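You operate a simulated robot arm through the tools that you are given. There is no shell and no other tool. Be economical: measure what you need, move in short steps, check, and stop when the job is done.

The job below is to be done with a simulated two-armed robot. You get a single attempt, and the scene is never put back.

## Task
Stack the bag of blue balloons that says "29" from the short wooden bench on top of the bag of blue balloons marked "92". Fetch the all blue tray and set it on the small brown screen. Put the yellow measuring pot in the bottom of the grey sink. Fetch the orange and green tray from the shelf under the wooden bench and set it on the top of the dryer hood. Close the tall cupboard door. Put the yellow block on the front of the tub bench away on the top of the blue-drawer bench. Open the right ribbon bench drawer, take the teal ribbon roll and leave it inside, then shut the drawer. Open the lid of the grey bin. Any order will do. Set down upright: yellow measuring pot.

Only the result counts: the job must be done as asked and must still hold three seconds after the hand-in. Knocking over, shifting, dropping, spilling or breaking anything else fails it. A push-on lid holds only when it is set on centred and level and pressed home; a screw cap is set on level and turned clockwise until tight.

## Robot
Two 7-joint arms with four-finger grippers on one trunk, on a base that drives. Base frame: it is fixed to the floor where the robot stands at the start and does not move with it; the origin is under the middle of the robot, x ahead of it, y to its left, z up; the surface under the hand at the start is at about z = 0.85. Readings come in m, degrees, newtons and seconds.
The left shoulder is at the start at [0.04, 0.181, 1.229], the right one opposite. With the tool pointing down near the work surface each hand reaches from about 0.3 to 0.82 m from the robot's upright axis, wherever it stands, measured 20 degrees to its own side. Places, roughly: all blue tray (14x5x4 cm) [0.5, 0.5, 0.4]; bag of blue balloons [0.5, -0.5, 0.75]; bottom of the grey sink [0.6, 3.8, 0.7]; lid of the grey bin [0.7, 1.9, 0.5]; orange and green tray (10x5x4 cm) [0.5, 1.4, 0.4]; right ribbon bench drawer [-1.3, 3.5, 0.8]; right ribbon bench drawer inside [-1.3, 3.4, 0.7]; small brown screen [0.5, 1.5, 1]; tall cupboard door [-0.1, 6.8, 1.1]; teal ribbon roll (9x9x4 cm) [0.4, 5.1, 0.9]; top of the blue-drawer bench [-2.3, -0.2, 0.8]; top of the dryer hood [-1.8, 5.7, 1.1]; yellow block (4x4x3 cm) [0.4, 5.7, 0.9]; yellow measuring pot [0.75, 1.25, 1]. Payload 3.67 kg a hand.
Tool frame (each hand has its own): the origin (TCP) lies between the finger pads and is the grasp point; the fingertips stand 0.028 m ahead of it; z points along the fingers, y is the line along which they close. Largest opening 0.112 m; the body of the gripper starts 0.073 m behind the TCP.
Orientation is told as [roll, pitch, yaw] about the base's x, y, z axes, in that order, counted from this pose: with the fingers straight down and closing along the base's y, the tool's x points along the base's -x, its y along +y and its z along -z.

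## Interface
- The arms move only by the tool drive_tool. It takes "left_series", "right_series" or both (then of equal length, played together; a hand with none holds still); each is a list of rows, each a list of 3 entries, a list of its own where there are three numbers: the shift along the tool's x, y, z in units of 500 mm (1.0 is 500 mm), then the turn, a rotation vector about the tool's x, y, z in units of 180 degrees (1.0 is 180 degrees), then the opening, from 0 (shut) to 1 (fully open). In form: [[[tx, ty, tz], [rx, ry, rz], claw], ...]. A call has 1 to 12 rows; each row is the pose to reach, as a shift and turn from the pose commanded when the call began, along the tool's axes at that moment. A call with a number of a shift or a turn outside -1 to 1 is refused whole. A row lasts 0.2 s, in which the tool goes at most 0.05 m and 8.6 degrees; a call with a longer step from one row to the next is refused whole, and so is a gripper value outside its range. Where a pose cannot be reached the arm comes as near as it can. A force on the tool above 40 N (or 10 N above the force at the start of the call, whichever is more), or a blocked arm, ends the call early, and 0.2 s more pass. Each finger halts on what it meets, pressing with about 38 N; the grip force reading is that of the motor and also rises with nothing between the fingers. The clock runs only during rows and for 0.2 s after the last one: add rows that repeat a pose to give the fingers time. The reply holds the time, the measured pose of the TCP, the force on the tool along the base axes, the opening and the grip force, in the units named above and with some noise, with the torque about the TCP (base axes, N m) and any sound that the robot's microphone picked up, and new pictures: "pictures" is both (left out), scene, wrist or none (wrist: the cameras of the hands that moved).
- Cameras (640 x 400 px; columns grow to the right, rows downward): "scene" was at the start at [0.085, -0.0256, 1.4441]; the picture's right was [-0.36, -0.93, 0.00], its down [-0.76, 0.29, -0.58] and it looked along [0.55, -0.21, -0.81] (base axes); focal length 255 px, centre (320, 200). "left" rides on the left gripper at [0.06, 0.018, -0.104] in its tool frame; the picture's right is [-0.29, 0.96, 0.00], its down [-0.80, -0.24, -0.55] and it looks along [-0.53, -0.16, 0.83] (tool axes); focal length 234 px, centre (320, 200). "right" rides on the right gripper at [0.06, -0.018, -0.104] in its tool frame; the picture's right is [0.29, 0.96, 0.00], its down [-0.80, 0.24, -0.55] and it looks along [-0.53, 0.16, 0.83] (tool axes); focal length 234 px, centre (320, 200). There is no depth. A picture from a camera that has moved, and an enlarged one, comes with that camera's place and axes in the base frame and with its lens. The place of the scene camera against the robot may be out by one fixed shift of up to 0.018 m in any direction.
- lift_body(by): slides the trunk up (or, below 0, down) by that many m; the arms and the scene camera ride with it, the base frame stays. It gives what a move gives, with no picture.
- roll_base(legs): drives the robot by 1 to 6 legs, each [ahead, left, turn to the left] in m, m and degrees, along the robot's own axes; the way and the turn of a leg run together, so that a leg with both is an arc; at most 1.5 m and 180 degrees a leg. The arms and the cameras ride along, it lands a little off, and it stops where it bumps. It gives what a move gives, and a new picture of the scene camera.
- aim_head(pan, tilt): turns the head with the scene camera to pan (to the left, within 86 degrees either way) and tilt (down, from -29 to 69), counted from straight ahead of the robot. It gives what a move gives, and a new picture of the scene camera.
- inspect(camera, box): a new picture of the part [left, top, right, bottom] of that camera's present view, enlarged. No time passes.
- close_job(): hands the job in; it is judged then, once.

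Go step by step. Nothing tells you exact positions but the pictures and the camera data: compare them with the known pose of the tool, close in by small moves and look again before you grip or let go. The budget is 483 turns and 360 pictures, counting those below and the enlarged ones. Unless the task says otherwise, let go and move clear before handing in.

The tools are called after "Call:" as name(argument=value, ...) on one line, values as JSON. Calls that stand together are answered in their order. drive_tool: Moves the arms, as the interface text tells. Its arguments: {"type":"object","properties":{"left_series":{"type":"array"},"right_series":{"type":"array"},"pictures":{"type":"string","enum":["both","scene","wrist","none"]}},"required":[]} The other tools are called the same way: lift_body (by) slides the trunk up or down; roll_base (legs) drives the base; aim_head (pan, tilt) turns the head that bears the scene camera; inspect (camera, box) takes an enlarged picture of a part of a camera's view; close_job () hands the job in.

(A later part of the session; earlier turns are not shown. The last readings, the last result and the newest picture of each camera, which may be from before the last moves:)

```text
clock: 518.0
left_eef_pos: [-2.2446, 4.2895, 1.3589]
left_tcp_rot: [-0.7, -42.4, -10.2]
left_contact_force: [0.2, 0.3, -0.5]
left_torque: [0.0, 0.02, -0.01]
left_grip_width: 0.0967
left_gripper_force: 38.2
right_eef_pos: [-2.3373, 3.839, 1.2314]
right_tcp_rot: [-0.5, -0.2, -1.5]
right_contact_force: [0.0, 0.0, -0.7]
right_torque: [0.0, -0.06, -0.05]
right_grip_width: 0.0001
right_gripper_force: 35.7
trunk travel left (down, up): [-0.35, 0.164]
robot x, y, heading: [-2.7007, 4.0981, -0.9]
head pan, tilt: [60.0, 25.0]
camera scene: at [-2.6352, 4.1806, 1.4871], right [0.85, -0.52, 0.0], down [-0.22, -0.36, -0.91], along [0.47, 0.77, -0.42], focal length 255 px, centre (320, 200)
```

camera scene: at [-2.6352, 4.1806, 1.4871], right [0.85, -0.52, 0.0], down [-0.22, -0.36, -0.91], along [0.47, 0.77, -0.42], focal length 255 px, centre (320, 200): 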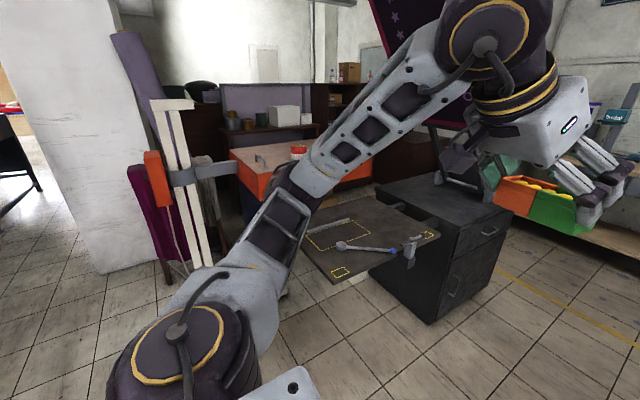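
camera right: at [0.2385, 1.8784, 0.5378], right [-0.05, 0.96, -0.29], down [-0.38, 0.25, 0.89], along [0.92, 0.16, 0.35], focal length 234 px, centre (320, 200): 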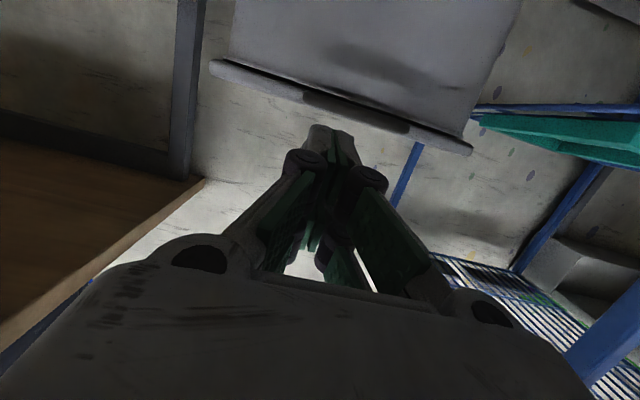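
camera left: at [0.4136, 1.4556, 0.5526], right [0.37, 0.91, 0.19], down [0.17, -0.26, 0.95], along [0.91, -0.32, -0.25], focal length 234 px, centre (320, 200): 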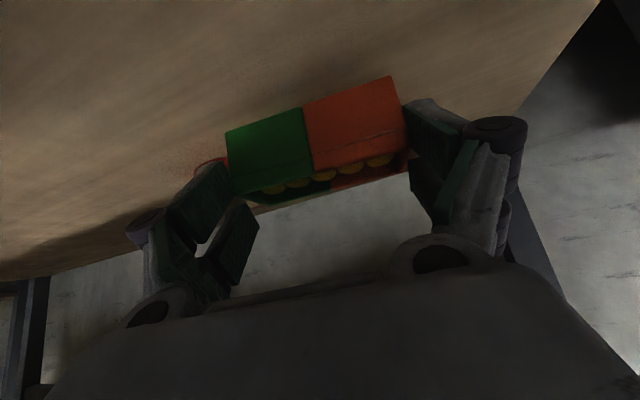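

Call:
roll_base(legs=[[0, 0, 48], [0.55, 0.36, 0]])

Call:
aim_head(pan=5, tilt=35)

```text
clock: 524.1
left_eef_pos: [-2.4369, 5.2222, 1.3582]
left_tcp_rot: [-0.7, -42.5, 39.4]
left_contact_force: [-0.6, 0.2, -0.7]
left_torque: [-0.03, 0.0, 0.0]
left_grip_width: 0.0965
left_gripper_force: 38.7
right_eef_pos: [-2.1554, 4.8612, 1.2309]
right_tcp_rot: [-0.4, -0.2, 48.0]
right_contact_force: [0.2, -0.6, 0.4]
right_torque: [-0.02, -0.01, 0.04]
right_grip_width: 0.0
right_gripper_force: 35.9
trunk travel left (down, up): [-0.35, 0.164]
robot x, y, heading: [-2.5879, 4.7582, 48.3]
head pan, tilt: [60.0, 25.0]
camera scene: at [-2.6083, 4.8575, 1.4872], right [0.95, 0.31, 0.0], down [0.13, -0.4, -0.91], along [-0.29, 0.86, -0.42], focal length 255 px, centre (320, 200)
```

scene: 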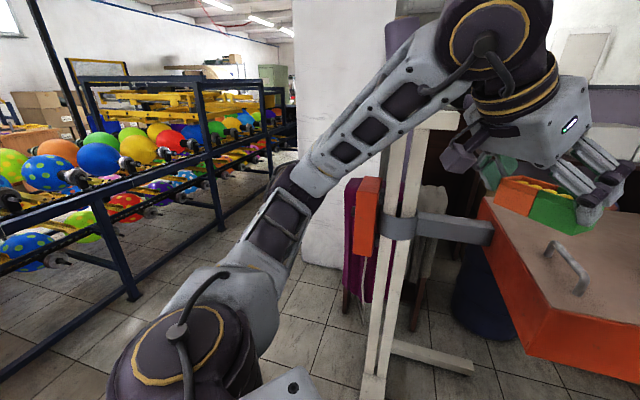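

```text
clock: 525.3
left_eef_pos: [-2.4373, 5.2229, 1.359]
left_tcp_rot: [-0.7, -42.5, 39.4]
left_contact_force: [-1.6, -0.6, -1.6]
left_torque: [-0.01, -0.01, -0.01]
left_grip_width: 0.0965
left_gripper_force: 38.0
right_eef_pos: [-2.1547, 4.8611, 1.2315]
right_tcp_rot: [-0.4, -0.2, 48.1]
right_contact_force: [-0.8, -0.4, 0.2]
right_torque: [-0.02, 0.01, 0.0]
right_grip_width: 0.0
right_gripper_force: 35.6
trunk travel left (down, up): [-0.35, 0.164]
robot x, y, heading: [-2.5881, 4.7538, 48.4]
head pan, tilt: [5.0, 35.0]
camera scene: at [-2.5267, 4.8414, 1.4713], right [0.8, -0.6, 0.0], down [-0.34, -0.46, -0.82], along [0.49, 0.66, -0.57], focal length 255 px, centre (320, 200)
```

scene: 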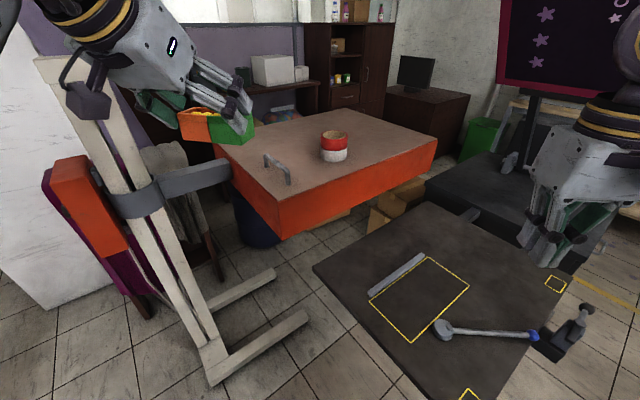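

Call:
roll_base(legs=[[0.18, 0.05, -8]])

```text
clock: 526.9
left_eef_pos: [-2.2747, 5.3595, 1.3595]
left_tcp_rot: [-0.7, -42.5, 31.1]
left_contact_force: [0.4, -1.0, -0.4]
left_torque: [-0.01, 0.05, 0.02]
left_grip_width: 0.0965
left_gripper_force: 38.1
right_eef_pos: [-2.0473, 4.9613, 1.2314]
right_tcp_rot: [-0.3, -0.4, 39.9]
right_contact_force: [0.4, -0.2, 0.5]
right_torque: [0.0, -0.03, -0.01]
right_grip_width: 0.0
right_gripper_force: 36.0
trunk travel left (down, up): [-0.35, 0.164]
robot x, y, heading: [-2.4934, 4.9223, 40.3]
head pan, tilt: [5.0, 35.0]
camera scene: at [-2.4175, 4.9941, 1.4715], right [0.71, -0.71, 0.0], down [-0.4, -0.41, -0.82], along [0.58, 0.58, -0.57], focal length 255 px, centre (320, 200)
```

scene: 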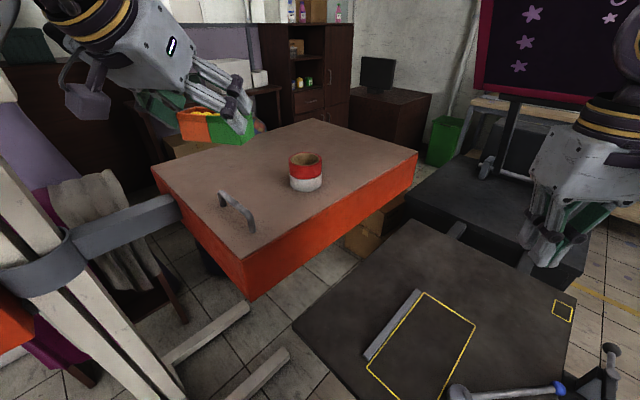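

Call:
drive_tool(left_series=[[[-0.04, 0.007, 0.06], [0, 0, 0], 0.5], [[-0.08, 0.014, 0.13], [0, -0.003, 0], 0.5], [[-0.11, 0.021, 0.21], [0, -0.006, 0], 0.5], [[-0.14, 0.028, 0.29], [0, -0.009, 0], 0.5], [[-0.16, 0.035, 0.37], [0, -0.0117, 0], 0.5], [[-0.17, 0.042, 0.45], [0, -0.0117, 0], 0.5], [[-0.16, 0.049, 0.53], [0, -0.0117, 0], 0.5], [[-0.14, 0.056, 0.61], [0, -0.0117, 0], 0.5], [[-0.125, 0.061, 0.69], [0, -0.0117, 0], 0.5], [[-0.115, 0.061, 0.757], [0, -0.0117, 0], 0.5]], pictures="both")

```text
clock: 529.0
left_eef_pos: [-2.0442, 5.5314, 1.1586]
left_tcp_rot: [-1.6, -46.4, 31.7]
left_contact_force: [-1.8, -1.5, 15.1]
left_torque: [-0.53, -0.4, -0.14]
left_grip_width: 0.0976
left_gripper_force: 38.3
right_eef_pos: [-2.0458, 4.9612, 1.2307]
right_tcp_rot: [-0.5, -0.2, 39.9]
right_contact_force: [0.3, 0.5, -0.8]
right_torque: [-0.04, 0.03, 0.0]
right_grip_width: 0.0002
right_gripper_force: 36.0
trunk travel left (down, up): [-0.35, 0.164]
robot x, y, heading: [-2.4913, 4.9194, 40.2]
head pan, tilt: [5.0, 35.0]
stopped in row 10 (left hand): the force on the tool passed its limit at 48 N (the readings are from after the stop); the commanded pose is now the measured one
camera scene: at [-2.4168, 4.9949, 1.4713], right [0.71, -0.7, 0.0], down [-0.4, -0.41, -0.82], along [0.58, 0.58, -0.57], focal length 255 px, centre (320, 200)
camera left: at [-2.1547, 5.4886, 1.1858], right [-0.32, 0.93, 0.19], down [0.24, -0.12, 0.96], along [0.92, 0.35, -0.19], focal length 234 px, centre (320, 200)
```

scene: 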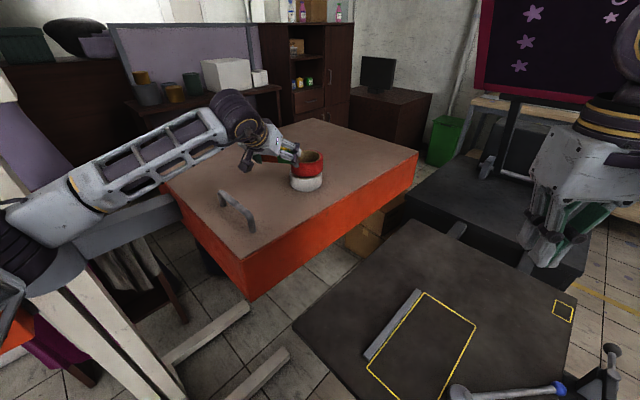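
left: 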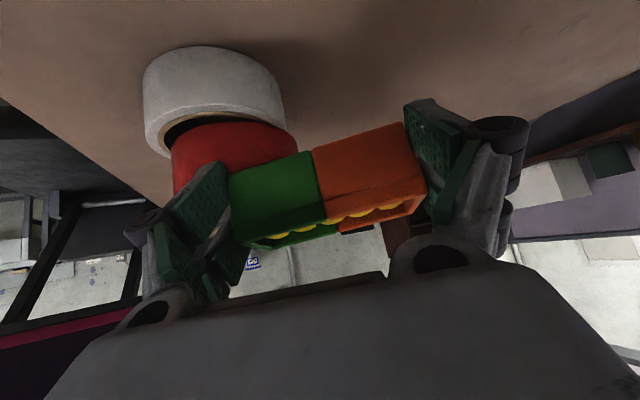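

Call:
drive_tool(left_series=[[[-0.03, 0, -0.03], [0, 0, 0], 0.5], [[-0.07, 0, -0.07], [0, 0.008, 0], 0.5], [[-0.12, 0, -0.12], [0, 0.008, 0], 0.5]], pictures="both")

```text
clock: 529.8
left_eef_pos: [-2.0481, 5.5327, 1.2394]
left_tcp_rot: [-1.2, -44.5, 31.5]
left_contact_force: [0.7, -0.6, -0.2]
left_torque: [0.0, -0.01, 0.0]
left_grip_width: 0.0975
left_gripper_force: 38.2
right_eef_pos: [-2.0463, 4.9619, 1.2322]
right_tcp_rot: [-0.3, -0.3, 39.9]
right_contact_force: [0.3, 0.0, 0.0]
right_torque: [0.06, -0.02, 0.01]
right_grip_width: 0.0002
right_gripper_force: 35.2
trunk travel left (down, up): [-0.35, 0.164]
robot x, y, heading: [-2.4864, 4.9221, 40.3]
head pan, tilt: [5.0, 35.0]
camera scene: at [-2.4171, 4.9946, 1.4714], right [0.71, -0.7, 0.0], down [-0.4, -0.41, -0.82], along [0.58, 0.58, -0.57], focal length 255 px, centre (320, 200)
camera left: at [-2.157, 5.4902, 1.2705], right [-0.31, 0.93, 0.19], down [0.27, -0.1, 0.96], along [0.91, 0.35, -0.22], focal length 234 px, centre (320, 200)
```

scene: 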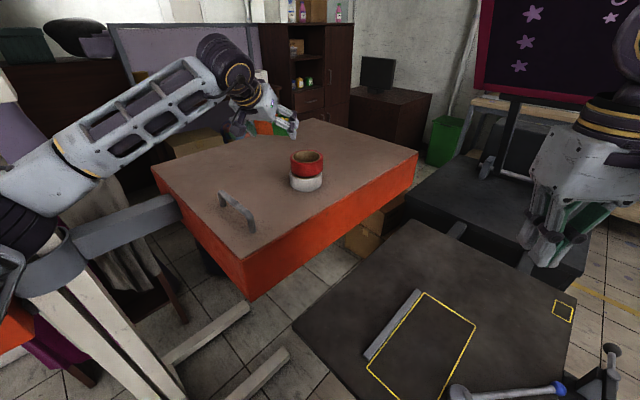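
left: 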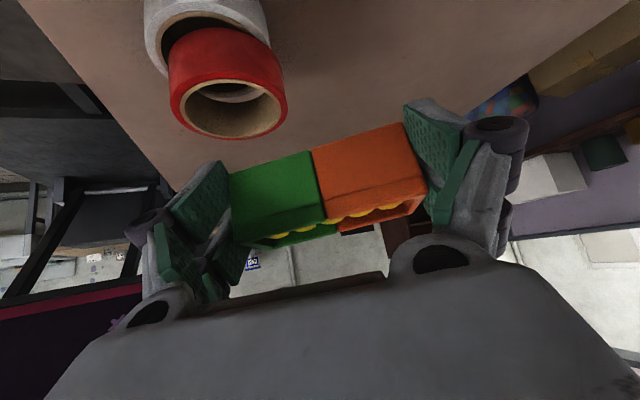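

Call:
inspect(camera="scene", box=[210, 100, 410, 225])

```text
3.20 times, centred on (310, 162) of scene
camera zoom: at [-2.4171, 4.9946, 1.4714], right [0.71, -0.7, 0.0], down [-0.4, -0.41, -0.82], along [0.58, 0.58, -0.57], focal length 816 px, centre (352, 320)
```

zoom: 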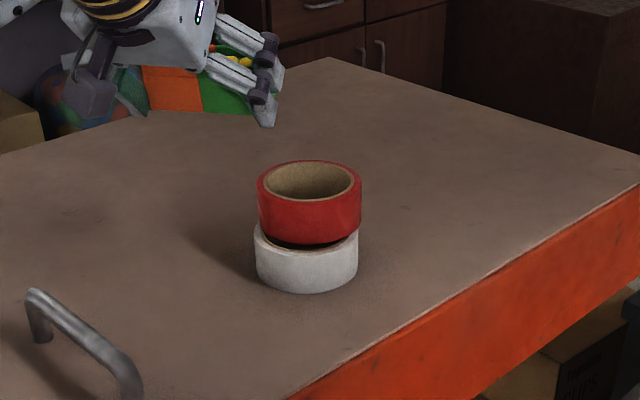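

Call:
drive_tool(left_series=[[[0.01, 0.03, -0.01], [0.0243, 0, 0.0248], 0.5], [[0.03, 0.06, -0.01], [0.0486, 0, 0.0495], 0.5], [[0.06, 0.09, -0.005], [0.073, 0, 0.0743], 0.5], [[0.09, 0.111, -0.004], [0.0972, 0, 0.099], 0.5], [[0.104, 0.111, -0.004], [0.0972, 0, 0.099], 0.5]], pictures="both")

Call:
inspect(camera="scene", box=[180, 90, 400, 228])

```text
clock: 531.0
left_eef_pos: [-2.0964, 5.5607, 1.2131]
left_tcp_rot: [-1.2, -44.8, 9.6]
left_contact_force: [-0.5, -1.0, -0.8]
left_torque: [0.01, -0.01, -0.03]
left_grip_width: 0.0972
left_gripper_force: 38.3
left hand out of reach, approached as far as the arm can: row 4, 5
right_eef_pos: [-2.0447, 4.9625, 1.2314]
right_tcp_rot: [-0.3, -0.2, 39.8]
right_contact_force: [0.2, 0.0, -1.3]
right_torque: [-0.02, 0.0, -0.01]
right_grip_width: 0.0
right_gripper_force: 35.6
trunk travel left (down, up): [-0.35, 0.164]
robot x, y, heading: [-2.4926, 4.9209, 40.4]
head pan, tilt: [5.0, 35.0]
camera scene: at [-2.4159, 4.9953, 1.4713], right [0.71, -0.7, 0.0], down [-0.41, -0.41, -0.82], along [0.58, 0.58, -0.57], focal length 255 px, centre (320, 200)
camera left: at [-2.2143, 5.5617, 1.2441], right [0.06, 0.98, 0.19], down [0.21, -0.2, 0.96], along [0.98, -0.01, -0.21], focal length 234 px, centre (320, 200)
```

scene: 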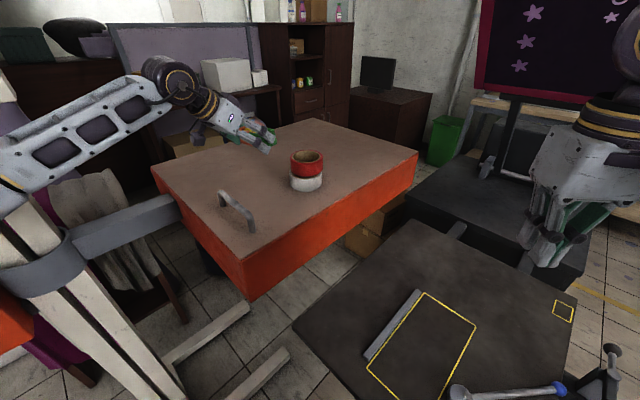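
left: 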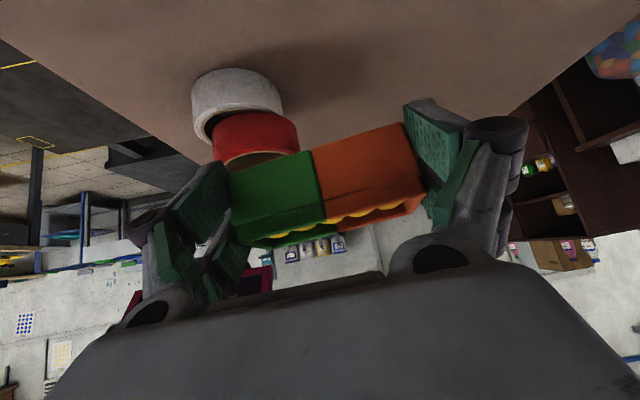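

```text
2.90 times, centred on (290, 159) of scene
camera zoom: at [-2.4159, 4.9953, 1.4713], right [0.71, -0.7, 0.0], down [-0.41, -0.41, -0.82], along [0.58, 0.58, -0.57], focal length 739 px, centre (407, 319)
```

zoom: 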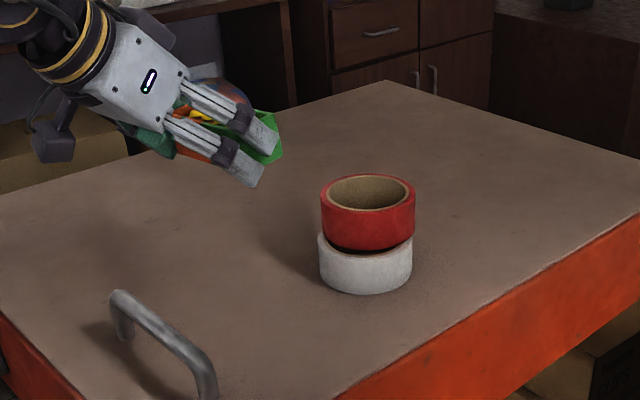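

Call:
roll_base(legs=[[0.05, 0.05, 0]])

Call:
drive_tool(left_series=[[[0.035, 0, 0.035], [0, 0, 0], 0.5], [[0.07, 0, 0.07], [0, 0, 0], 0.5], [[0.1, 0, 0.1], [0, 0, 0], 0.5]], pictures="both")

```text
clock: 532.0
left_eef_pos: [-2.0893, 5.6254, 1.2149]
left_tcp_rot: [-1.1, -44.9, 9.2]
left_contact_force: [0.3, -1.0, 0.5]
left_torque: [0.03, 0.04, 0.02]
left_grip_width: 0.0972
left_gripper_force: 38.2
right_eef_pos: [-2.0405, 5.0273, 1.2312]
right_tcp_rot: [-0.4, -0.3, 39.7]
right_contact_force: [-0.4, -0.3, 0.4]
right_torque: [0.03, 0.02, 0.01]
right_grip_width: 0.0
right_gripper_force: 35.7
trunk travel left (down, up): [-0.35, 0.164]
robot x, y, heading: [-2.484, 4.9883, 40.1]
head pan, tilt: [5.0, 35.0]
camera scene: at [-2.4115, 5.0609, 1.4715], right [0.71, -0.71, 0.0], down [-0.41, -0.4, -0.82], along [0.58, 0.58, -0.57], focal length 255 px, centre (320, 200)
```

scene: 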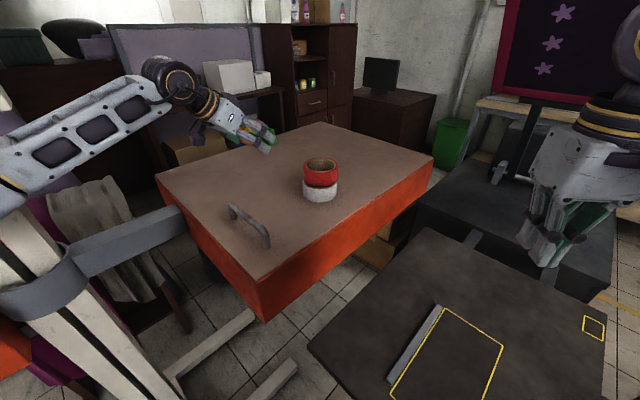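

```text
clock: 532.8
left_eef_pos: [-2.089, 5.6287, 1.1425]
left_tcp_rot: [-1.3, -44.7, 9.6]
left_contact_force: [0.5, 0.2, -1.2]
left_torque: [-0.03, -0.01, 0.01]
left_grip_width: 0.0971
left_gripper_force: 38.0
right_eef_pos: [-2.0405, 5.031, 1.2312]
right_tcp_rot: [-0.5, -0.1, 39.7]
right_contact_force: [-0.4, 0.5, 0.4]
right_torque: [-0.05, 0.02, 0.03]
right_grip_width: 0.0
right_gripper_force: 35.5
trunk travel left (down, up): [-0.35, 0.164]
robot x, y, heading: [-2.4896, 4.988, 40.0]
head pan, tilt: [5.0, 35.0]
camera scene: at [-2.4115, 5.0658, 1.4712], right [0.71, -0.71, 0.0], down [-0.41, -0.41, -0.82], along [0.58, 0.58, -0.57], focal length 255 px, centre (320, 200)
camera left: at [-2.2067, 5.6306, 1.1727], right [0.06, 0.98, 0.19], down [0.21, -0.2, 0.96], along [0.98, -0.02, -0.21], focal length 234 px, centre (320, 200)
```

scene: 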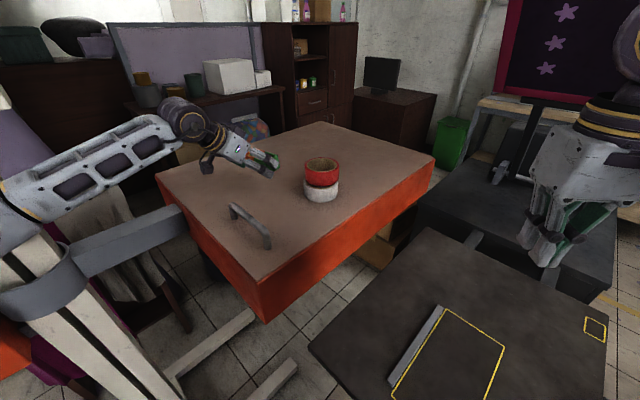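
left: 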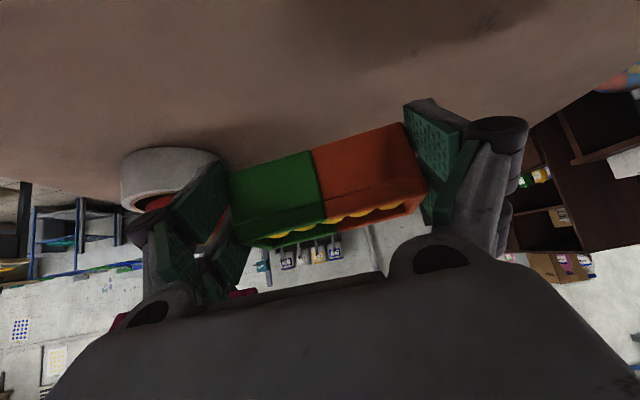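

Call:
drive_tool(left_series=[[[0.025, 0, 0.025], [0, 0, 0], 0.5], [[0.045, 0, 0.045], [0, 0, 0], 0.5]], pictures="none")

Call:
drive_tool(left_series=[[[0.006, 0, 0.006], [0, 0, 0], 0.5], [[0.012, 0, 0.012], [0, 0, 0], 0.5]], pictures="none")

Call:
drive_tool(left_series=[[[0.006, 0, 0.006], [0, 0, 0], 0.5], [[0.01, 0, 0.01], [0, 0, 0], 0.5]], pictures="none")

```text
clock: 533.4
left_eef_pos: [-2.0907, 5.626, 1.1111]
left_tcp_rot: [-1.3, -44.8, 9.6]
left_contact_force: [-0.7, 0.4, -0.5]
left_torque: [0.0, -0.02, 0.0]
left_grip_width: 0.0973
left_gripper_force: 37.7
right_eef_pos: [-2.0394, 5.0302, 1.232]
right_tcp_rot: [-0.4, -0.2, 39.7]
right_contact_force: [-0.2, 0.3, -0.8]
right_torque: [-0.01, 0.02, -0.02]
right_grip_width: 0.0
right_gripper_force: 35.0
trunk travel left (down, up): [-0.35, 0.164]
robot x, y, heading: [-2.4838, 4.9863, 40.1]
head pan, tilt: [5.0, 35.0]
```

```text
clock: 534.0
left_eef_pos: [-2.089, 5.6254, 1.1027]
left_tcp_rot: [-1.2, -44.8, 9.4]
left_contact_force: [0.0, -0.1, -0.8]
left_torque: [-0.01, 0.01, 0.0]
left_grip_width: 0.0972
left_gripper_force: 38.2
right_eef_pos: [-2.0404, 5.0291, 1.2311]
right_tcp_rot: [-0.4, -0.2, 39.9]
right_contact_force: [-0.8, 0.9, 0.3]
right_torque: [-0.01, 0.0, 0.02]
right_grip_width: 0.0
right_gripper_force: 35.9
trunk travel left (down, up): [-0.35, 0.164]
robot x, y, heading: [-2.4857, 4.9884, 40.0]
head pan, tilt: [5.0, 35.0]
```

```text
clock: 534.6
left_eef_pos: [-2.0894, 5.6248, 1.0951]
left_tcp_rot: [-1.1, -44.8, 9.4]
left_contact_force: [-0.5, -0.4, -0.4]
left_torque: [-0.02, -0.02, -0.01]
left_grip_width: 0.0971
left_gripper_force: 37.8
right_eef_pos: [-2.041, 5.0293, 1.2318]
right_tcp_rot: [-0.4, -0.3, 39.7]
right_contact_force: [-0.2, 0.4, -0.4]
right_torque: [0.0, 0.02, 0.02]
right_grip_width: 0.0
right_gripper_force: 35.8
trunk travel left (down, up): [-0.35, 0.164]
robot x, y, heading: [-2.4856, 4.9876, 39.9]
head pan, tilt: [5.0, 35.0]
```

Call:
drive_tool(left_series=[[[0.005, 0, 0.005], [0, 0, 0], 0.5], [[0.009, 0, 0.009], [0, 0, 0], 0.5]], pictures="wrist")

Call:
drive_tool(left_series=[[[0.005, 0, 0.005], [0, 0, 0], 0.5], [[0.009, 0, 0.009], [0, 0, 0], 0.5]], pictures="none")

```text
clock: 535.2
left_eef_pos: [-2.0898, 5.6252, 1.0907]
left_tcp_rot: [-1.1, -45.0, 9.4]
left_contact_force: [0.0, 1.6, 0.5]
left_torque: [0.07, -0.03, -0.01]
left_grip_width: 0.0973
left_gripper_force: 37.8
right_eef_pos: [-2.0419, 5.0302, 1.2318]
right_tcp_rot: [-0.4, -0.3, 39.7]
right_contact_force: [1.3, -0.4, 0.1]
right_torque: [-0.01, -0.02, 0.0]
right_grip_width: 0.0
right_gripper_force: 36.0
trunk travel left (down, up): [-0.35, 0.164]
robot x, y, heading: [-2.4847, 4.9891, 40.0]
head pan, tilt: [5.0, 35.0]
camera left: at [-2.2076, 5.6272, 1.1207], right [0.06, 0.98, 0.19], down [0.21, -0.2, 0.96], along [0.98, -0.02, -0.21], focal length 234 px, centre (320, 200)
```

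left: 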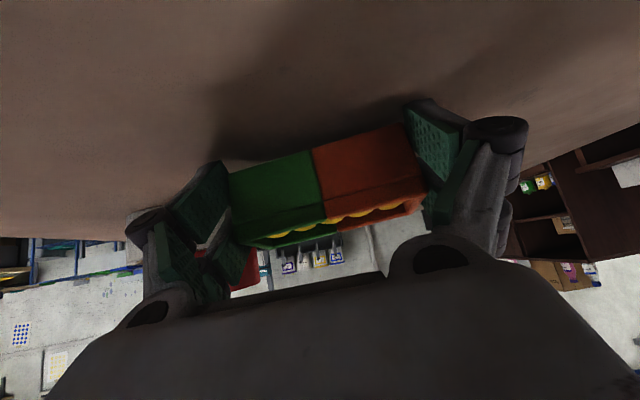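

```text
clock: 535.8
left_eef_pos: [-2.0898, 5.6237, 1.0895]
left_tcp_rot: [-0.9, -45.4, 9.1]
left_contact_force: [-0.8, 2.2, 22.2]
left_torque: [1.27, 0.3, -0.18]
left_grip_width: 0.0971
left_gripper_force: 37.9
right_eef_pos: [-2.0417, 5.0272, 1.2329]
right_tcp_rot: [-0.5, -0.4, 39.7]
right_contact_force: [-1.0, -0.4, 0.2]
right_torque: [0.01, 0.05, 0.01]
right_grip_width: 0.0
right_gripper_force: 35.6
trunk travel left (down, up): [-0.35, 0.164]
robot x, y, heading: [-2.4877, 4.9866, 40.0]
head pan, tilt: [5.0, 35.0]
```

Call:
drive_tool(left_series=[[[-0.003, 0, -0.003], [0, 0, 0], 0.93], [[-0.003, 0, -0.003], [0, 0, 0], 1], [[-0.003, 0, -0.003], [0, 0, 0], 1], [[0, 0, -0.04], [0, 0, 0], 1], [[0, 0, -0.1], [0, 0, 0], 1], [[0, 0, -0.18], [0, 0, 0], 1], [[0, 0, -0.26], [0, 0, 0], 1], [[0, 0, -0.34], [0, 0, 0], 1]], pictures="both")

Call:
inspect(camera="scene", box=[180, 90, 400, 228])

```text
clock: 537.6
left_eef_pos: [-2.2092, 5.6057, 1.2042]
left_tcp_rot: [-1.1, -44.8, 9.5]
left_contact_force: [-0.5, -0.5, 0.1]
left_torque: [0.01, -0.01, 0.05]
left_grip_width: 0.1121
left_gripper_force: 0.0
right_eef_pos: [-2.0426, 5.0278, 1.2317]
right_tcp_rot: [-0.4, -0.4, 39.8]
right_contact_force: [-0.7, -0.1, -0.3]
right_torque: [0.02, -0.07, 0.0]
right_grip_width: 0.0
right_gripper_force: 35.9
trunk travel left (down, up): [-0.35, 0.164]
robot x, y, heading: [-2.4887, 4.9872, 39.9]
head pan, tilt: [5.0, 35.0]
camera scene: at [-2.4133, 5.0621, 1.4715], right [0.71, -0.71, 0.0], down [-0.41, -0.4, -0.82], along [0.58, 0.58, -0.57], focal length 255 px, centre (320, 200)
camera left: at [-2.327, 5.6082, 1.2357], right [0.06, 0.98, 0.19], down [0.21, -0.2, 0.96], along [0.98, -0.02, -0.21], focal length 234 px, centre (320, 200)
```

scene: 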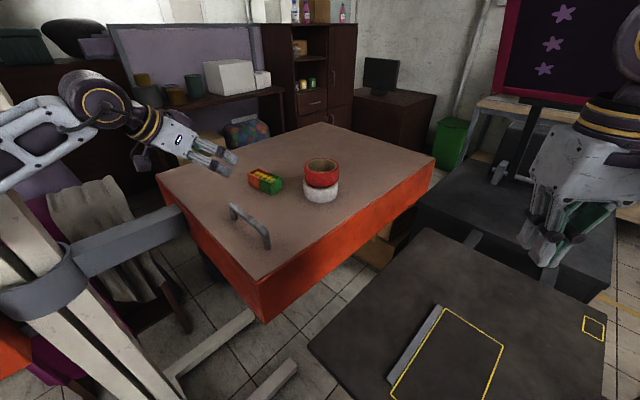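
left: 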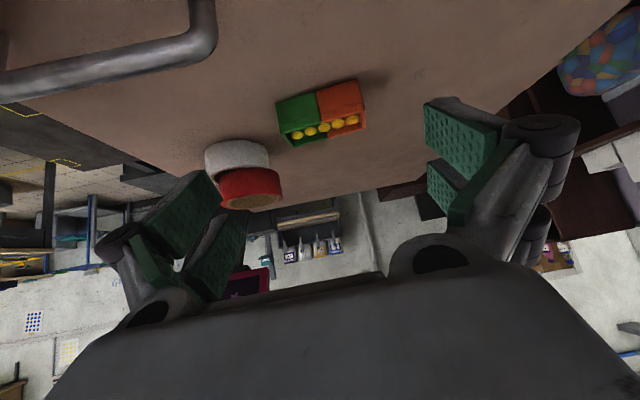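

```text
2.90 times, centred on (290, 159) of scene
camera zoom: at [-2.4133, 5.0621, 1.4715], right [0.71, -0.71, 0.0], down [-0.41, -0.4, -0.82], along [0.58, 0.58, -0.57], focal length 739 px, centre (407, 319)
```

zoom: 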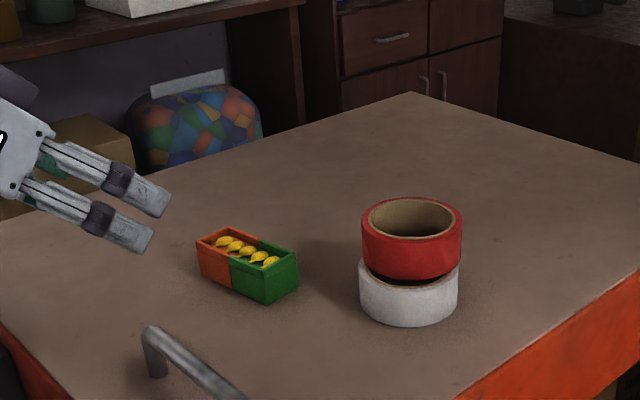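

Call:
drive_tool(left_series=[[[0, 0, -0.08], [0, 0, 0], 1], [[0, 0, -0.16], [0, 0, 0], 1], [[0, 0, -0.24], [0, 0, 0], 0.7], [[0, 0, -0.32], [0, 0, 0], 0.4], [[0, 0, -0.38], [0, 0, 0], 0]], pictures="none")

Call:
roll_base(legs=[[-0.73, -0.54, 0], [0, 0, -40], [1.3, 0, 0], [1.15, 0, 0]])

```text
clock: 538.8
left_eef_pos: [-2.3183, 5.589, 1.3384]
left_tcp_rot: [-1.3, -44.7, 9.4]
left_contact_force: [-0.5, 1.3, 0.7]
left_torque: [-0.01, 0.03, 0.04]
left_grip_width: 0.0201
left_gripper_force: 4.2
left hand out of reach, approached as far as the arm can: row 1, 2, 3, 4, 5
right_eef_pos: [-2.0393, 5.031, 1.2307]
right_tcp_rot: [-0.4, -0.2, 39.7]
right_contact_force: [0.9, 0.5, 0.5]
right_torque: [-0.04, -0.01, 0.03]
right_grip_width: 0.0002
right_gripper_force: 35.8
trunk travel left (down, up): [-0.35, 0.164]
robot x, y, heading: [-2.4876, 4.9876, 40.1]
head pan, tilt: [5.0, 35.0]
```

```text
clock: 557.7
left_eef_pos: [0.2826, 4.4377, 1.3379]
left_tcp_rot: [-1.1, -44.8, -31.0]
left_contact_force: [0.8, 0.2, -0.5]
left_torque: [-0.01, 0.04, -0.01]
left_grip_width: 0.0
left_gripper_force: 36.2
right_eef_pos: [0.134, 3.8316, 1.2315]
right_tcp_rot: [-0.4, -0.3, -0.6]
right_contact_force: [0.5, 0.5, 0.4]
right_torque: [0.01, 0.01, 0.01]
right_grip_width: 0.0
right_gripper_force: 35.1
trunk travel left (down, up): [-0.35, 0.164]
robot x, y, heading: [-0.2355, 4.0875, -0.3]
head pan, tilt: [5.0, 35.0]
camera scene: at [-0.1288, 4.0958, 1.4714], right [0.08, -1.0, 0.0], down [-0.57, -0.05, -0.82], along [0.82, 0.07, -0.57], focal length 255 px, centre (320, 200)
```

scene: 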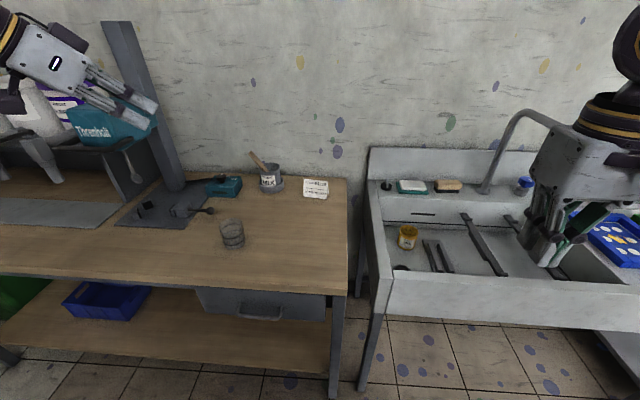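

Call:
roll_base(legs=[[0, -1.2, 0], [0, -0.74, 0]])

Call:
drive_tool(left_series=[[[0.02, 0, -0.04], [-0.02, 0, -0.02], 0], [[0.04, 0, -0.08], [-0.04, 0, -0.04], 0], [[0.06, 0, -0.12], [-0.06, 0, -0.06], 0], [[0.08, 0, -0.16], [-0.08, 0, -0.08], 0], [[0.1, 0, -0.2], [-0.1, 0, -0.1], 0], [[0.12, 0, -0.24], [-0.12, 0, -0.12], 0], [[0.14, 0, -0.28], [-0.12, 0, -0.12], 0], [[0.16, 0, -0.32], [-0.12, 0, -0.12], 0], [[0.16, 0, -0.32], [-0.12, 0, -0.12], 0], [[0.16, 0, -0.32], [-0.12, 0, -0.12], 0], [[0.16, 0, -0.32], [-0.12, 0, -0.12], 0]], right_series=[[[0, 0, 0], [0, 0, 0.046], 0.1], [[0, 0, 0], [0, 0, 0.092], 0.2], [[0, 0, 0], [0, 0, 0.138], 0.31], [[0, 0, 0], [0, 0, 0.184], 0.31], [[0, 0, 0], [0, 0, 0.23], 0.31], [[0, 0, 0], [0, 0, 0.276], 0.31], [[0, 0, 0], [0, 0, 0.322], 0.31], [[0, 0, 0], [0, 0, 0.368], 0.31], [[0, 0, 0], [0, 0, 0.414], 0.31], [[0, 0, 0], [0, 0, 0.46], 0.31], [[0, 0, 0], [0, 0, 0.5], 0.31]], pictures="none")

Call:
lift_body(by=-0.2)

Call:
aim_head(pan=-10, tilt=40)

```text
clock: 567.6
left_eef_pos: [0.2721, 2.4991, 1.3385]
left_tcp_rot: [-1.2, -44.8, -31.4]
left_contact_force: [-0.2, -1.4, -0.2]
left_torque: [-0.01, 0.03, 0.02]
left_grip_width: 0.0
left_gripper_force: 36.4
right_eef_pos: [0.1177, 1.8949, 1.2324]
right_tcp_rot: [-0.6, -0.4, -1.2]
right_contact_force: [0.2, 0.6, 1.0]
right_torque: [0.03, 0.01, -0.02]
right_grip_width: 0.0002
right_gripper_force: 35.5
trunk travel left (down, up): [-0.35, 0.164]
robot x, y, heading: [-0.2478, 2.1518, -0.9]
head pan, tilt: [5.0, 35.0]
camera scene: at [-0.1419, 2.1616, 1.4713], right [0.07, -1.0, 0.0], down [-0.57, -0.04, -0.82], along [0.82, 0.06, -0.57], focal length 255 px, centre (320, 200)
```

scene: 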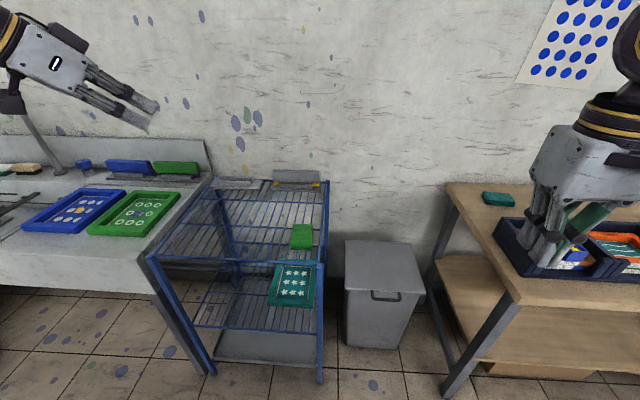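

```text
clock: 570.0
left_eef_pos: [0.1296, 2.5896, 1.396]
left_tcp_rot: [-0.9, -44.4, -1.1]
left_contact_force: [-0.3, -0.5, 0.2]
left_torque: [0.01, -0.02, -0.01]
left_grip_width: 0.0001
left_gripper_force: 35.7
right_eef_pos: [0.1172, 1.8955, 1.232]
right_tcp_rot: [0.3, -0.4, -91.2]
right_contact_force: [1.0, -0.4, -0.2]
right_torque: [0.02, -0.02, -0.01]
right_grip_width: 0.0348
right_gripper_force: 0.0
trunk travel left (down, up): [-0.35, 0.164]
robot x, y, heading: [-0.2451, 2.154, -0.9]
head pan, tilt: [5.0, 35.0]
```

```text
clock: 572.2
left_eef_pos: [0.128, 2.5882, 1.1986]
left_tcp_rot: [-0.9, -44.3, -1.1]
left_contact_force: [0.3, 0.5, 0.2]
left_torque: [0.01, -0.03, -0.01]
left_grip_width: 0.0002
left_gripper_force: 35.4
right_eef_pos: [0.1169, 1.894, 1.0336]
right_tcp_rot: [0.4, -0.4, -91.2]
right_contact_force: [0.4, -0.7, 0.7]
right_torque: [0.02, 0.02, 0.04]
right_grip_width: 0.0347
right_gripper_force: 0.1
trunk travel left (down, up): [-0.15, 0.364]
robot x, y, heading: [-0.2484, 2.1511, -1.0]
head pan, tilt: [5.0, 35.0]
```

```text
clock: 573.0
left_eef_pos: [0.1296, 2.589, 1.1964]
left_tcp_rot: [-0.9, -44.4, -1.1]
left_contact_force: [0.2, -0.6, -0.6]
left_torque: [-0.03, -0.04, 0.02]
left_grip_width: 0.0
left_gripper_force: 35.7
right_eef_pos: [0.118, 1.8947, 1.0331]
right_tcp_rot: [0.3, -0.5, -91.2]
right_contact_force: [-1.2, 0.2, 0.3]
right_torque: [0.03, 0.02, 0.01]
right_grip_width: 0.0348
right_gripper_force: 0.0
trunk travel left (down, up): [-0.15, 0.364]
robot x, y, heading: [-0.2489, 2.1563, -0.9]
head pan, tilt: [-10.0, 40.0]
camera scene: at [-0.1464, 2.1391, 1.2648], right [-0.19, -0.98, 0.0], down [-0.63, 0.12, -0.77], along [0.75, -0.14, -0.64], focal length 255 px, centre (320, 200)
```

scene: 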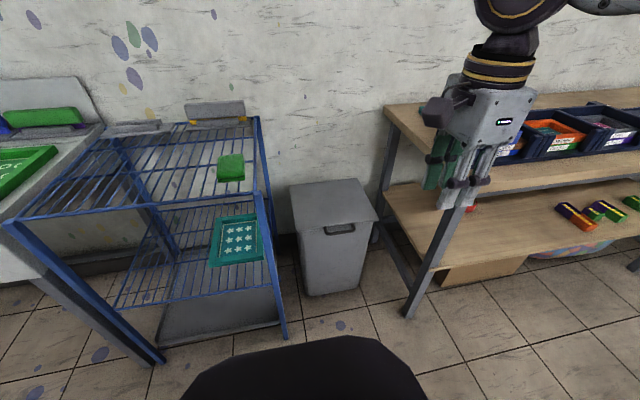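

Call:
roll_base(legs=[[0.27, 0, 0.9]])

Call:
drive_tool(right_series=[[[0.03, 0.03, 0.07], [0, 0, 0], 0.31], [[0.06, 0.06, 0.14], [0, 0, 0], 0.31], [[0.08, 0.1, 0.22], [0, 0, 0], 0.31], [[0.08, 0.14, 0.3], [0, 0, 0], 0.31], [[0.08, 0.18, 0.38], [0, 0, 0], 0.31], [[0.08, 0.2, 0.46], [0, 0, 0], 0.31], [[0.08, 0.2, 0.54], [0, 0, 0], 0.31], [[0.08, 0.2, 0.62], [0, 0, 0], 0.31], [[0.08, 0.2, 0.7], [0, 0, 0], 0.31]], pictures="wrist")

```text
clock: 574.9
left_eef_pos: [0.389, 2.5923, 1.1972]
left_tcp_rot: [-0.8, -44.4, -0.2]
left_contact_force: [0.9, -0.3, -0.3]
left_torque: [0.02, 0.01, -0.02]
left_grip_width: 0.0
left_gripper_force: 35.7
right_eef_pos: [0.3881, 1.8989, 1.0316]
right_tcp_rot: [0.2, -0.3, -90.3]
right_contact_force: [0.0, -0.8, 0.5]
right_torque: [-0.01, 0.03, -0.01]
right_grip_width: 0.035
right_gripper_force: 0.1
trunk travel left (down, up): [-0.15, 0.364]
robot x, y, heading: [0.0173, 2.1532, -0.2]
head pan, tilt: [-10.0, 40.0]
camera scene: at [0.1203, 2.1383, 1.2646], right [-0.17, -0.98, 0.0], down [-0.63, 0.11, -0.77], along [0.75, -0.13, -0.64], focal length 255 px, centre (320, 200)
```

scene: 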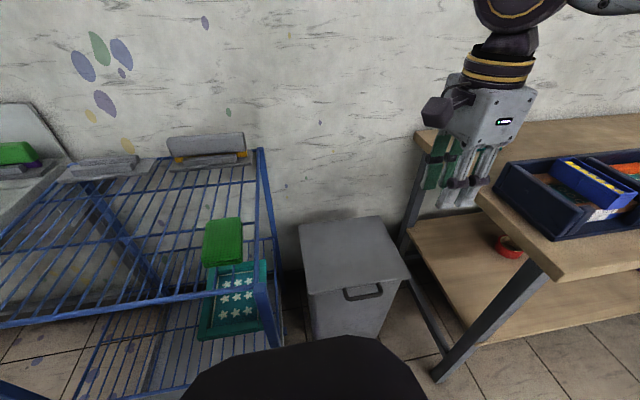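

```text
clock: 576.9
left_eef_pos: [0.3889, 2.5917, 1.1978]
left_tcp_rot: [-0.9, -44.5, -0.4]
left_contact_force: [0.0, -0.4, 0.2]
left_torque: [0.04, 0.04, 0.01]
left_grip_width: 0.0
left_gripper_force: 35.5
right_eef_pos: [0.4895, 1.9344, 0.6819]
right_tcp_rot: [0.2, -0.4, -90.3]
right_contact_force: [-0.4, -0.1, 0.0]
right_torque: [0.02, 0.0, 0.02]
right_grip_width: 0.0348
right_gripper_force: 0.1
trunk travel left (down, up): [-0.15, 0.364]
robot x, y, heading: [0.0167, 2.1533, -0.3]
head pan, tilt: [-10.0, 40.0]
camera right: at [0.4716, 1.9947, 0.784], right [0.96, 0.28, 0.0], down [0.23, -0.79, 0.56], along [0.16, -0.54, -0.83], focal length 234 px, centre (320, 200)
```

right: 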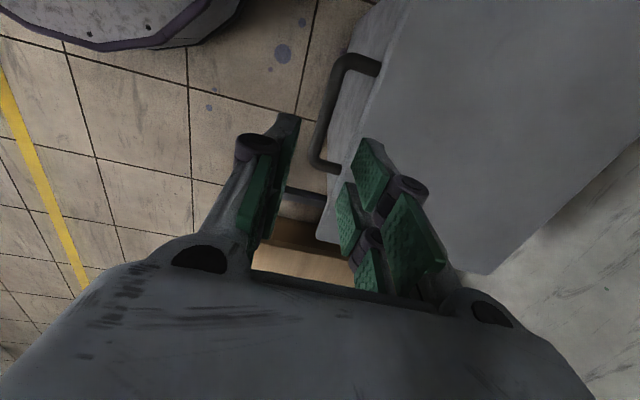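

Call:
drive_tool(right_series=[[[0.016, 0.008, 0.06], [0, 0, 0], 0.31], [[0.016, 0.008, 0.14], [0, 0, 0], 0.31], [[0.016, 0.008, 0.2], [0, 0, 0], 0.31], [[0.016, 0.008, 0.23], [0, 0, 0], 0.31]], pictures="wrist")

```text
clock: 577.9
left_eef_pos: [0.389, 2.5932, 1.1966]
left_tcp_rot: [-0.9, -44.4, -0.3]
left_contact_force: [0.4, -0.5, 0.0]
left_torque: [0.01, 0.02, 0.01]
left_grip_width: 0.0
left_gripper_force: 35.9
right_eef_pos: [0.484, 1.9287, 0.592]
right_tcp_rot: [0.3, -0.4, -90.3]
right_contact_force: [0.0, 0.0, 0.3]
right_torque: [-0.03, 0.01, 0.02]
right_grip_width: 0.0346
right_gripper_force: 0.1
right hand out of reach, approached as far as the arm can: row 3, 4
trunk travel left (down, up): [-0.15, 0.364]
robot x, y, heading: [0.0211, 2.1539, 0.2]
head pan, tilt: [-10.0, 40.0]
camera right: at [0.4665, 1.9887, 0.695], right [0.96, 0.28, 0.0], down [0.23, -0.79, 0.56], along [0.16, -0.54, -0.83], focal length 234 px, centre (320, 200)
```

right: 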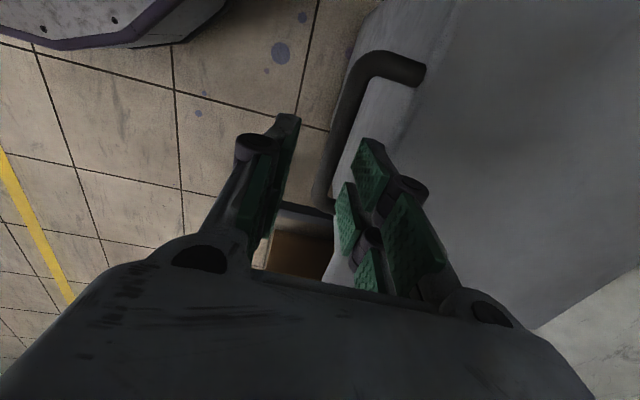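

Call:
roll_base(legs=[[0.012, 0.01, 0]])

Call:
lift_body(by=-0.027)

Call:
inspect(camera="right", box=[160, 20, 480, 220])

```text
clock: 578.7
left_eef_pos: [0.3986, 2.6015, 1.1968]
left_tcp_rot: [-1.0, -44.5, -0.3]
left_contact_force: [-0.4, -0.5, -0.8]
left_torque: [-0.01, 0.01, 0.0]
left_grip_width: 0.0
left_gripper_force: 35.8
right_eef_pos: [0.4962, 1.9378, 0.5913]
right_tcp_rot: [0.2, -0.3, -90.3]
right_contact_force: [0.5, -0.2, 0.4]
right_torque: [-0.01, 0.0, 0.02]
right_grip_width: 0.0348
right_gripper_force: 0.0
trunk travel left (down, up): [-0.15, 0.364]
robot x, y, heading: [0.0297, 2.1584, -0.3]
head pan, tilt: [-10.0, 40.0]
camera scene: at [0.1314, 2.148, 1.2647], right [-0.17, -0.98, 0.0], down [-0.63, 0.11, -0.77], along [0.75, -0.13, -0.64], focal length 255 px, centre (320, 200)
```

scene: 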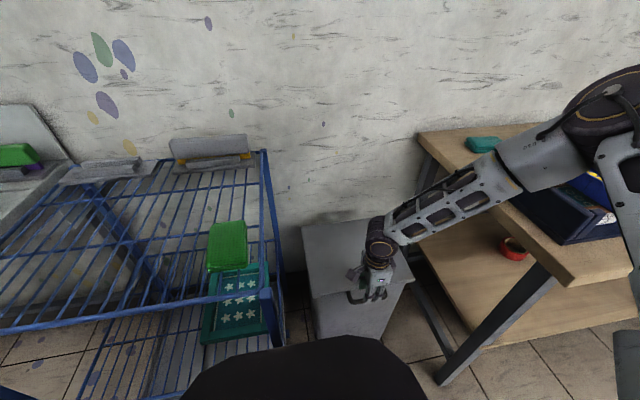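

```text
clock: 579.4
left_eef_pos: [0.399, 2.6024, 1.1697]
left_tcp_rot: [-0.8, -44.5, -0.3]
left_contact_force: [-0.2, -0.3, -0.3]
left_torque: [0.01, -0.01, 0.01]
left_grip_width: 0.0
left_gripper_force: 35.7
right_eef_pos: [0.4946, 1.9392, 0.5662]
right_tcp_rot: [0.3, -0.4, -90.2]
right_contact_force: [-0.5, 0.1, 0.6]
right_torque: [0.02, 0.03, 0.01]
right_grip_width: 0.0347
right_gripper_force: 0.0
trunk travel left (down, up): [-0.123, 0.391]
robot x, y, heading: [0.0309, 2.1647, -0.0]
head pan, tilt: [-10.0, 40.0]
```

```text
2.00 times, centred on (320, 120) of right
camera zoom: at [0.4779, 1.9982, 0.668], right [0.96, 0.28, 0.0], down [0.23, -0.79, 0.56], along [0.16, -0.54, -0.83], focal length 468 px, centre (320, 360)
```

zoom: 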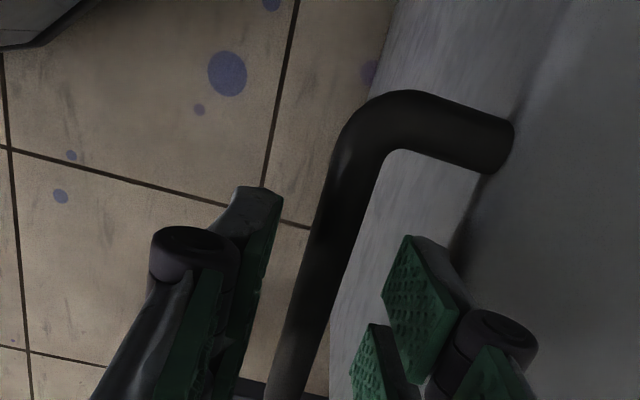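

Call:
drive_tool(right_series=[[[0, 0, 0], [0, 0, 0], 0.1], [[0, 0, 0], [0, 0, 0], 0], [[0, 0, 0], [0, 0, 0], 0], [[0.0, 0.0034, -0.064], [0, 0, 0], 0], [[0.0, 0.0134, -0.127], [0, 0, 0], 0], [[0.0, 0.03, -0.189], [0, 0, 0], 0], [[0.0, 0.053, -0.249], [0, 0, 0], 0], [[0.0, 0.082, -0.306], [0, 0, 0], 0]], pictures="scene")

```text
clock: 581.2
left_eef_pos: [0.3991, 2.6043, 1.1701]
left_tcp_rot: [-0.9, -44.5, -0.2]
left_contact_force: [0.3, 0.7, -0.9]
left_torque: [0.0, 0.0, 0.01]
left_grip_width: 0.0
left_gripper_force: 35.1
right_eef_pos: [0.536, 1.9381, 0.7197]
right_tcp_rot: [0.4, -0.4, -90.3]
right_contact_force: [0.6, 0.2, 0.6]
right_torque: [-0.01, 0.02, -0.02]
right_grip_width: 0.0001
right_gripper_force: 35.6
trunk travel left (down, up): [-0.123, 0.391]
robot x, y, heading: [0.0344, 2.1608, 0.0]
head pan, tilt: [-10.0, 40.0]
camera scene: at [0.1309, 2.1482, 1.2373], right [-0.17, -0.98, 0.0], down [-0.63, 0.11, -0.77], along [0.75, -0.13, -0.64], focal length 255 px, centre (320, 200)
```

scene: 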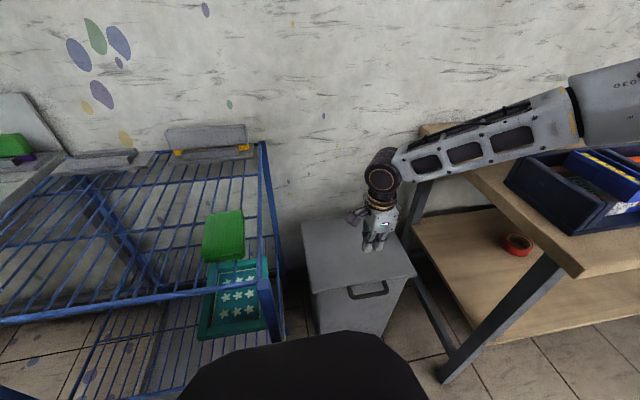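

Call:
drive_tool(right_series=[[[0, -0.04, 0], [0, 0, 0], 0.2], [[0, -0.083, 0.03], [0, 0, 0], 0.31], [[0, -0.083, 0.11], [0, 0, 0], 0.31], [[0, -0.083, 0.19], [0, 0, 0], 0.31], [[0, -0.083, 0.25], [0, 0, 0], 0.31]], pictures="none")

Call:
lift_body(by=-0.045)

Call:
inspect(camera="right", box=[160, 20, 480, 220])

```text
clock: 582.4
left_eef_pos: [0.4008, 2.6015, 1.1695]
left_tcp_rot: [-1.0, -44.4, -0.3]
left_contact_force: [-1.1, -0.4, 0.8]
left_torque: [0.05, 0.01, -0.01]
left_grip_width: 0.0
left_gripper_force: 36.2
right_eef_pos: [0.4952, 1.9383, 0.5923]
right_tcp_rot: [0.3, -0.4, -90.3]
right_contact_force: [-0.5, -0.8, 0.1]
right_torque: [-0.02, 0.0, -0.01]
right_grip_width: 0.0346
right_gripper_force: 0.0
trunk travel left (down, up): [-0.123, 0.391]
robot x, y, heading: [0.0321, 2.1594, -0.1]
head pan, tilt: [-10.0, 40.0]
```

```text
clock: 583.3
left_eef_pos: [0.4011, 2.6017, 1.1247]
left_tcp_rot: [-0.8, -44.5, -0.3]
left_contact_force: [0.3, 0.1, 0.2]
left_torque: [0.0, 0.0, -0.02]
left_grip_width: 0.0003
left_gripper_force: 35.9
right_eef_pos: [0.4947, 1.9392, 0.5478]
right_tcp_rot: [0.3, -0.4, -90.4]
right_contact_force: [0.0, 0.7, -0.1]
right_torque: [-0.01, -0.02, 0.0]
right_grip_width: 0.0347
right_gripper_force: 0.0
trunk travel left (down, up): [-0.078, 0.436]
robot x, y, heading: [0.0309, 2.1569, 0.2]
head pan, tilt: [-10.0, 40.0]
```

```text
2.00 times, centred on (320, 120) of right
camera zoom: at [0.4775, 1.999, 0.65], right [0.96, 0.28, 0.0], down [0.23, -0.79, 0.56], along [0.16, -0.54, -0.83], focal length 468 px, centre (320, 360)
```

zoom: 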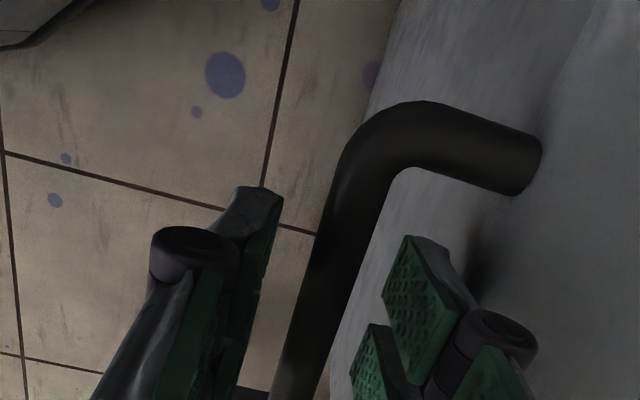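

Call:
drive_tool(right_series=[[[0, 0, 0], [0, 0, 0], 0.1], [[0, 0, 0], [0, 0, 0], 0], [[0, 0, 0], [0, 0, 0], 0], [[0.0, 0.0034, -0.064], [0, 0, 0], 0], [[0.0, 0.0134, -0.127], [0, 0, 0], 0], [[0.0, 0.03, -0.189], [0, 0, 0], 0]], pictures="scene")

```text
clock: 584.7
left_eef_pos: [0.3986, 2.6018, 1.1237]
left_tcp_rot: [-0.9, -44.5, -0.3]
left_contact_force: [0.1, 0.6, -0.1]
left_torque: [0.01, -0.02, 0.02]
left_grip_width: 0.0
left_gripper_force: 35.5
right_eef_pos: [0.5099, 1.9394, 0.6429]
right_tcp_rot: [0.3, -0.4, -90.3]
right_contact_force: [-9.4, -3.4, 1.7]
right_torque: [0.25, -0.03, 0.99]
right_grip_width: 0.0136
right_gripper_force: 45.2
trunk travel left (down, up): [-0.078, 0.436]
robot x, y, heading: [0.0299, 2.1625, -0.1]
head pan, tilt: [-10.0, 40.0]
camera scene: at [0.1299, 2.1476, 1.1918], right [-0.17, -0.98, 0.0], down [-0.63, 0.11, -0.77], along [0.75, -0.13, -0.64], focal length 255 px, centre (320, 200)
```

scene: 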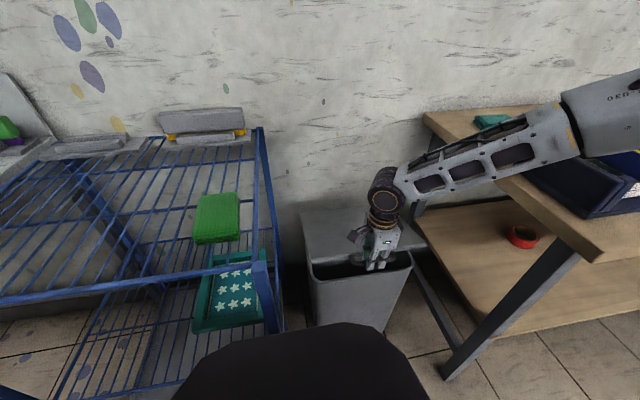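

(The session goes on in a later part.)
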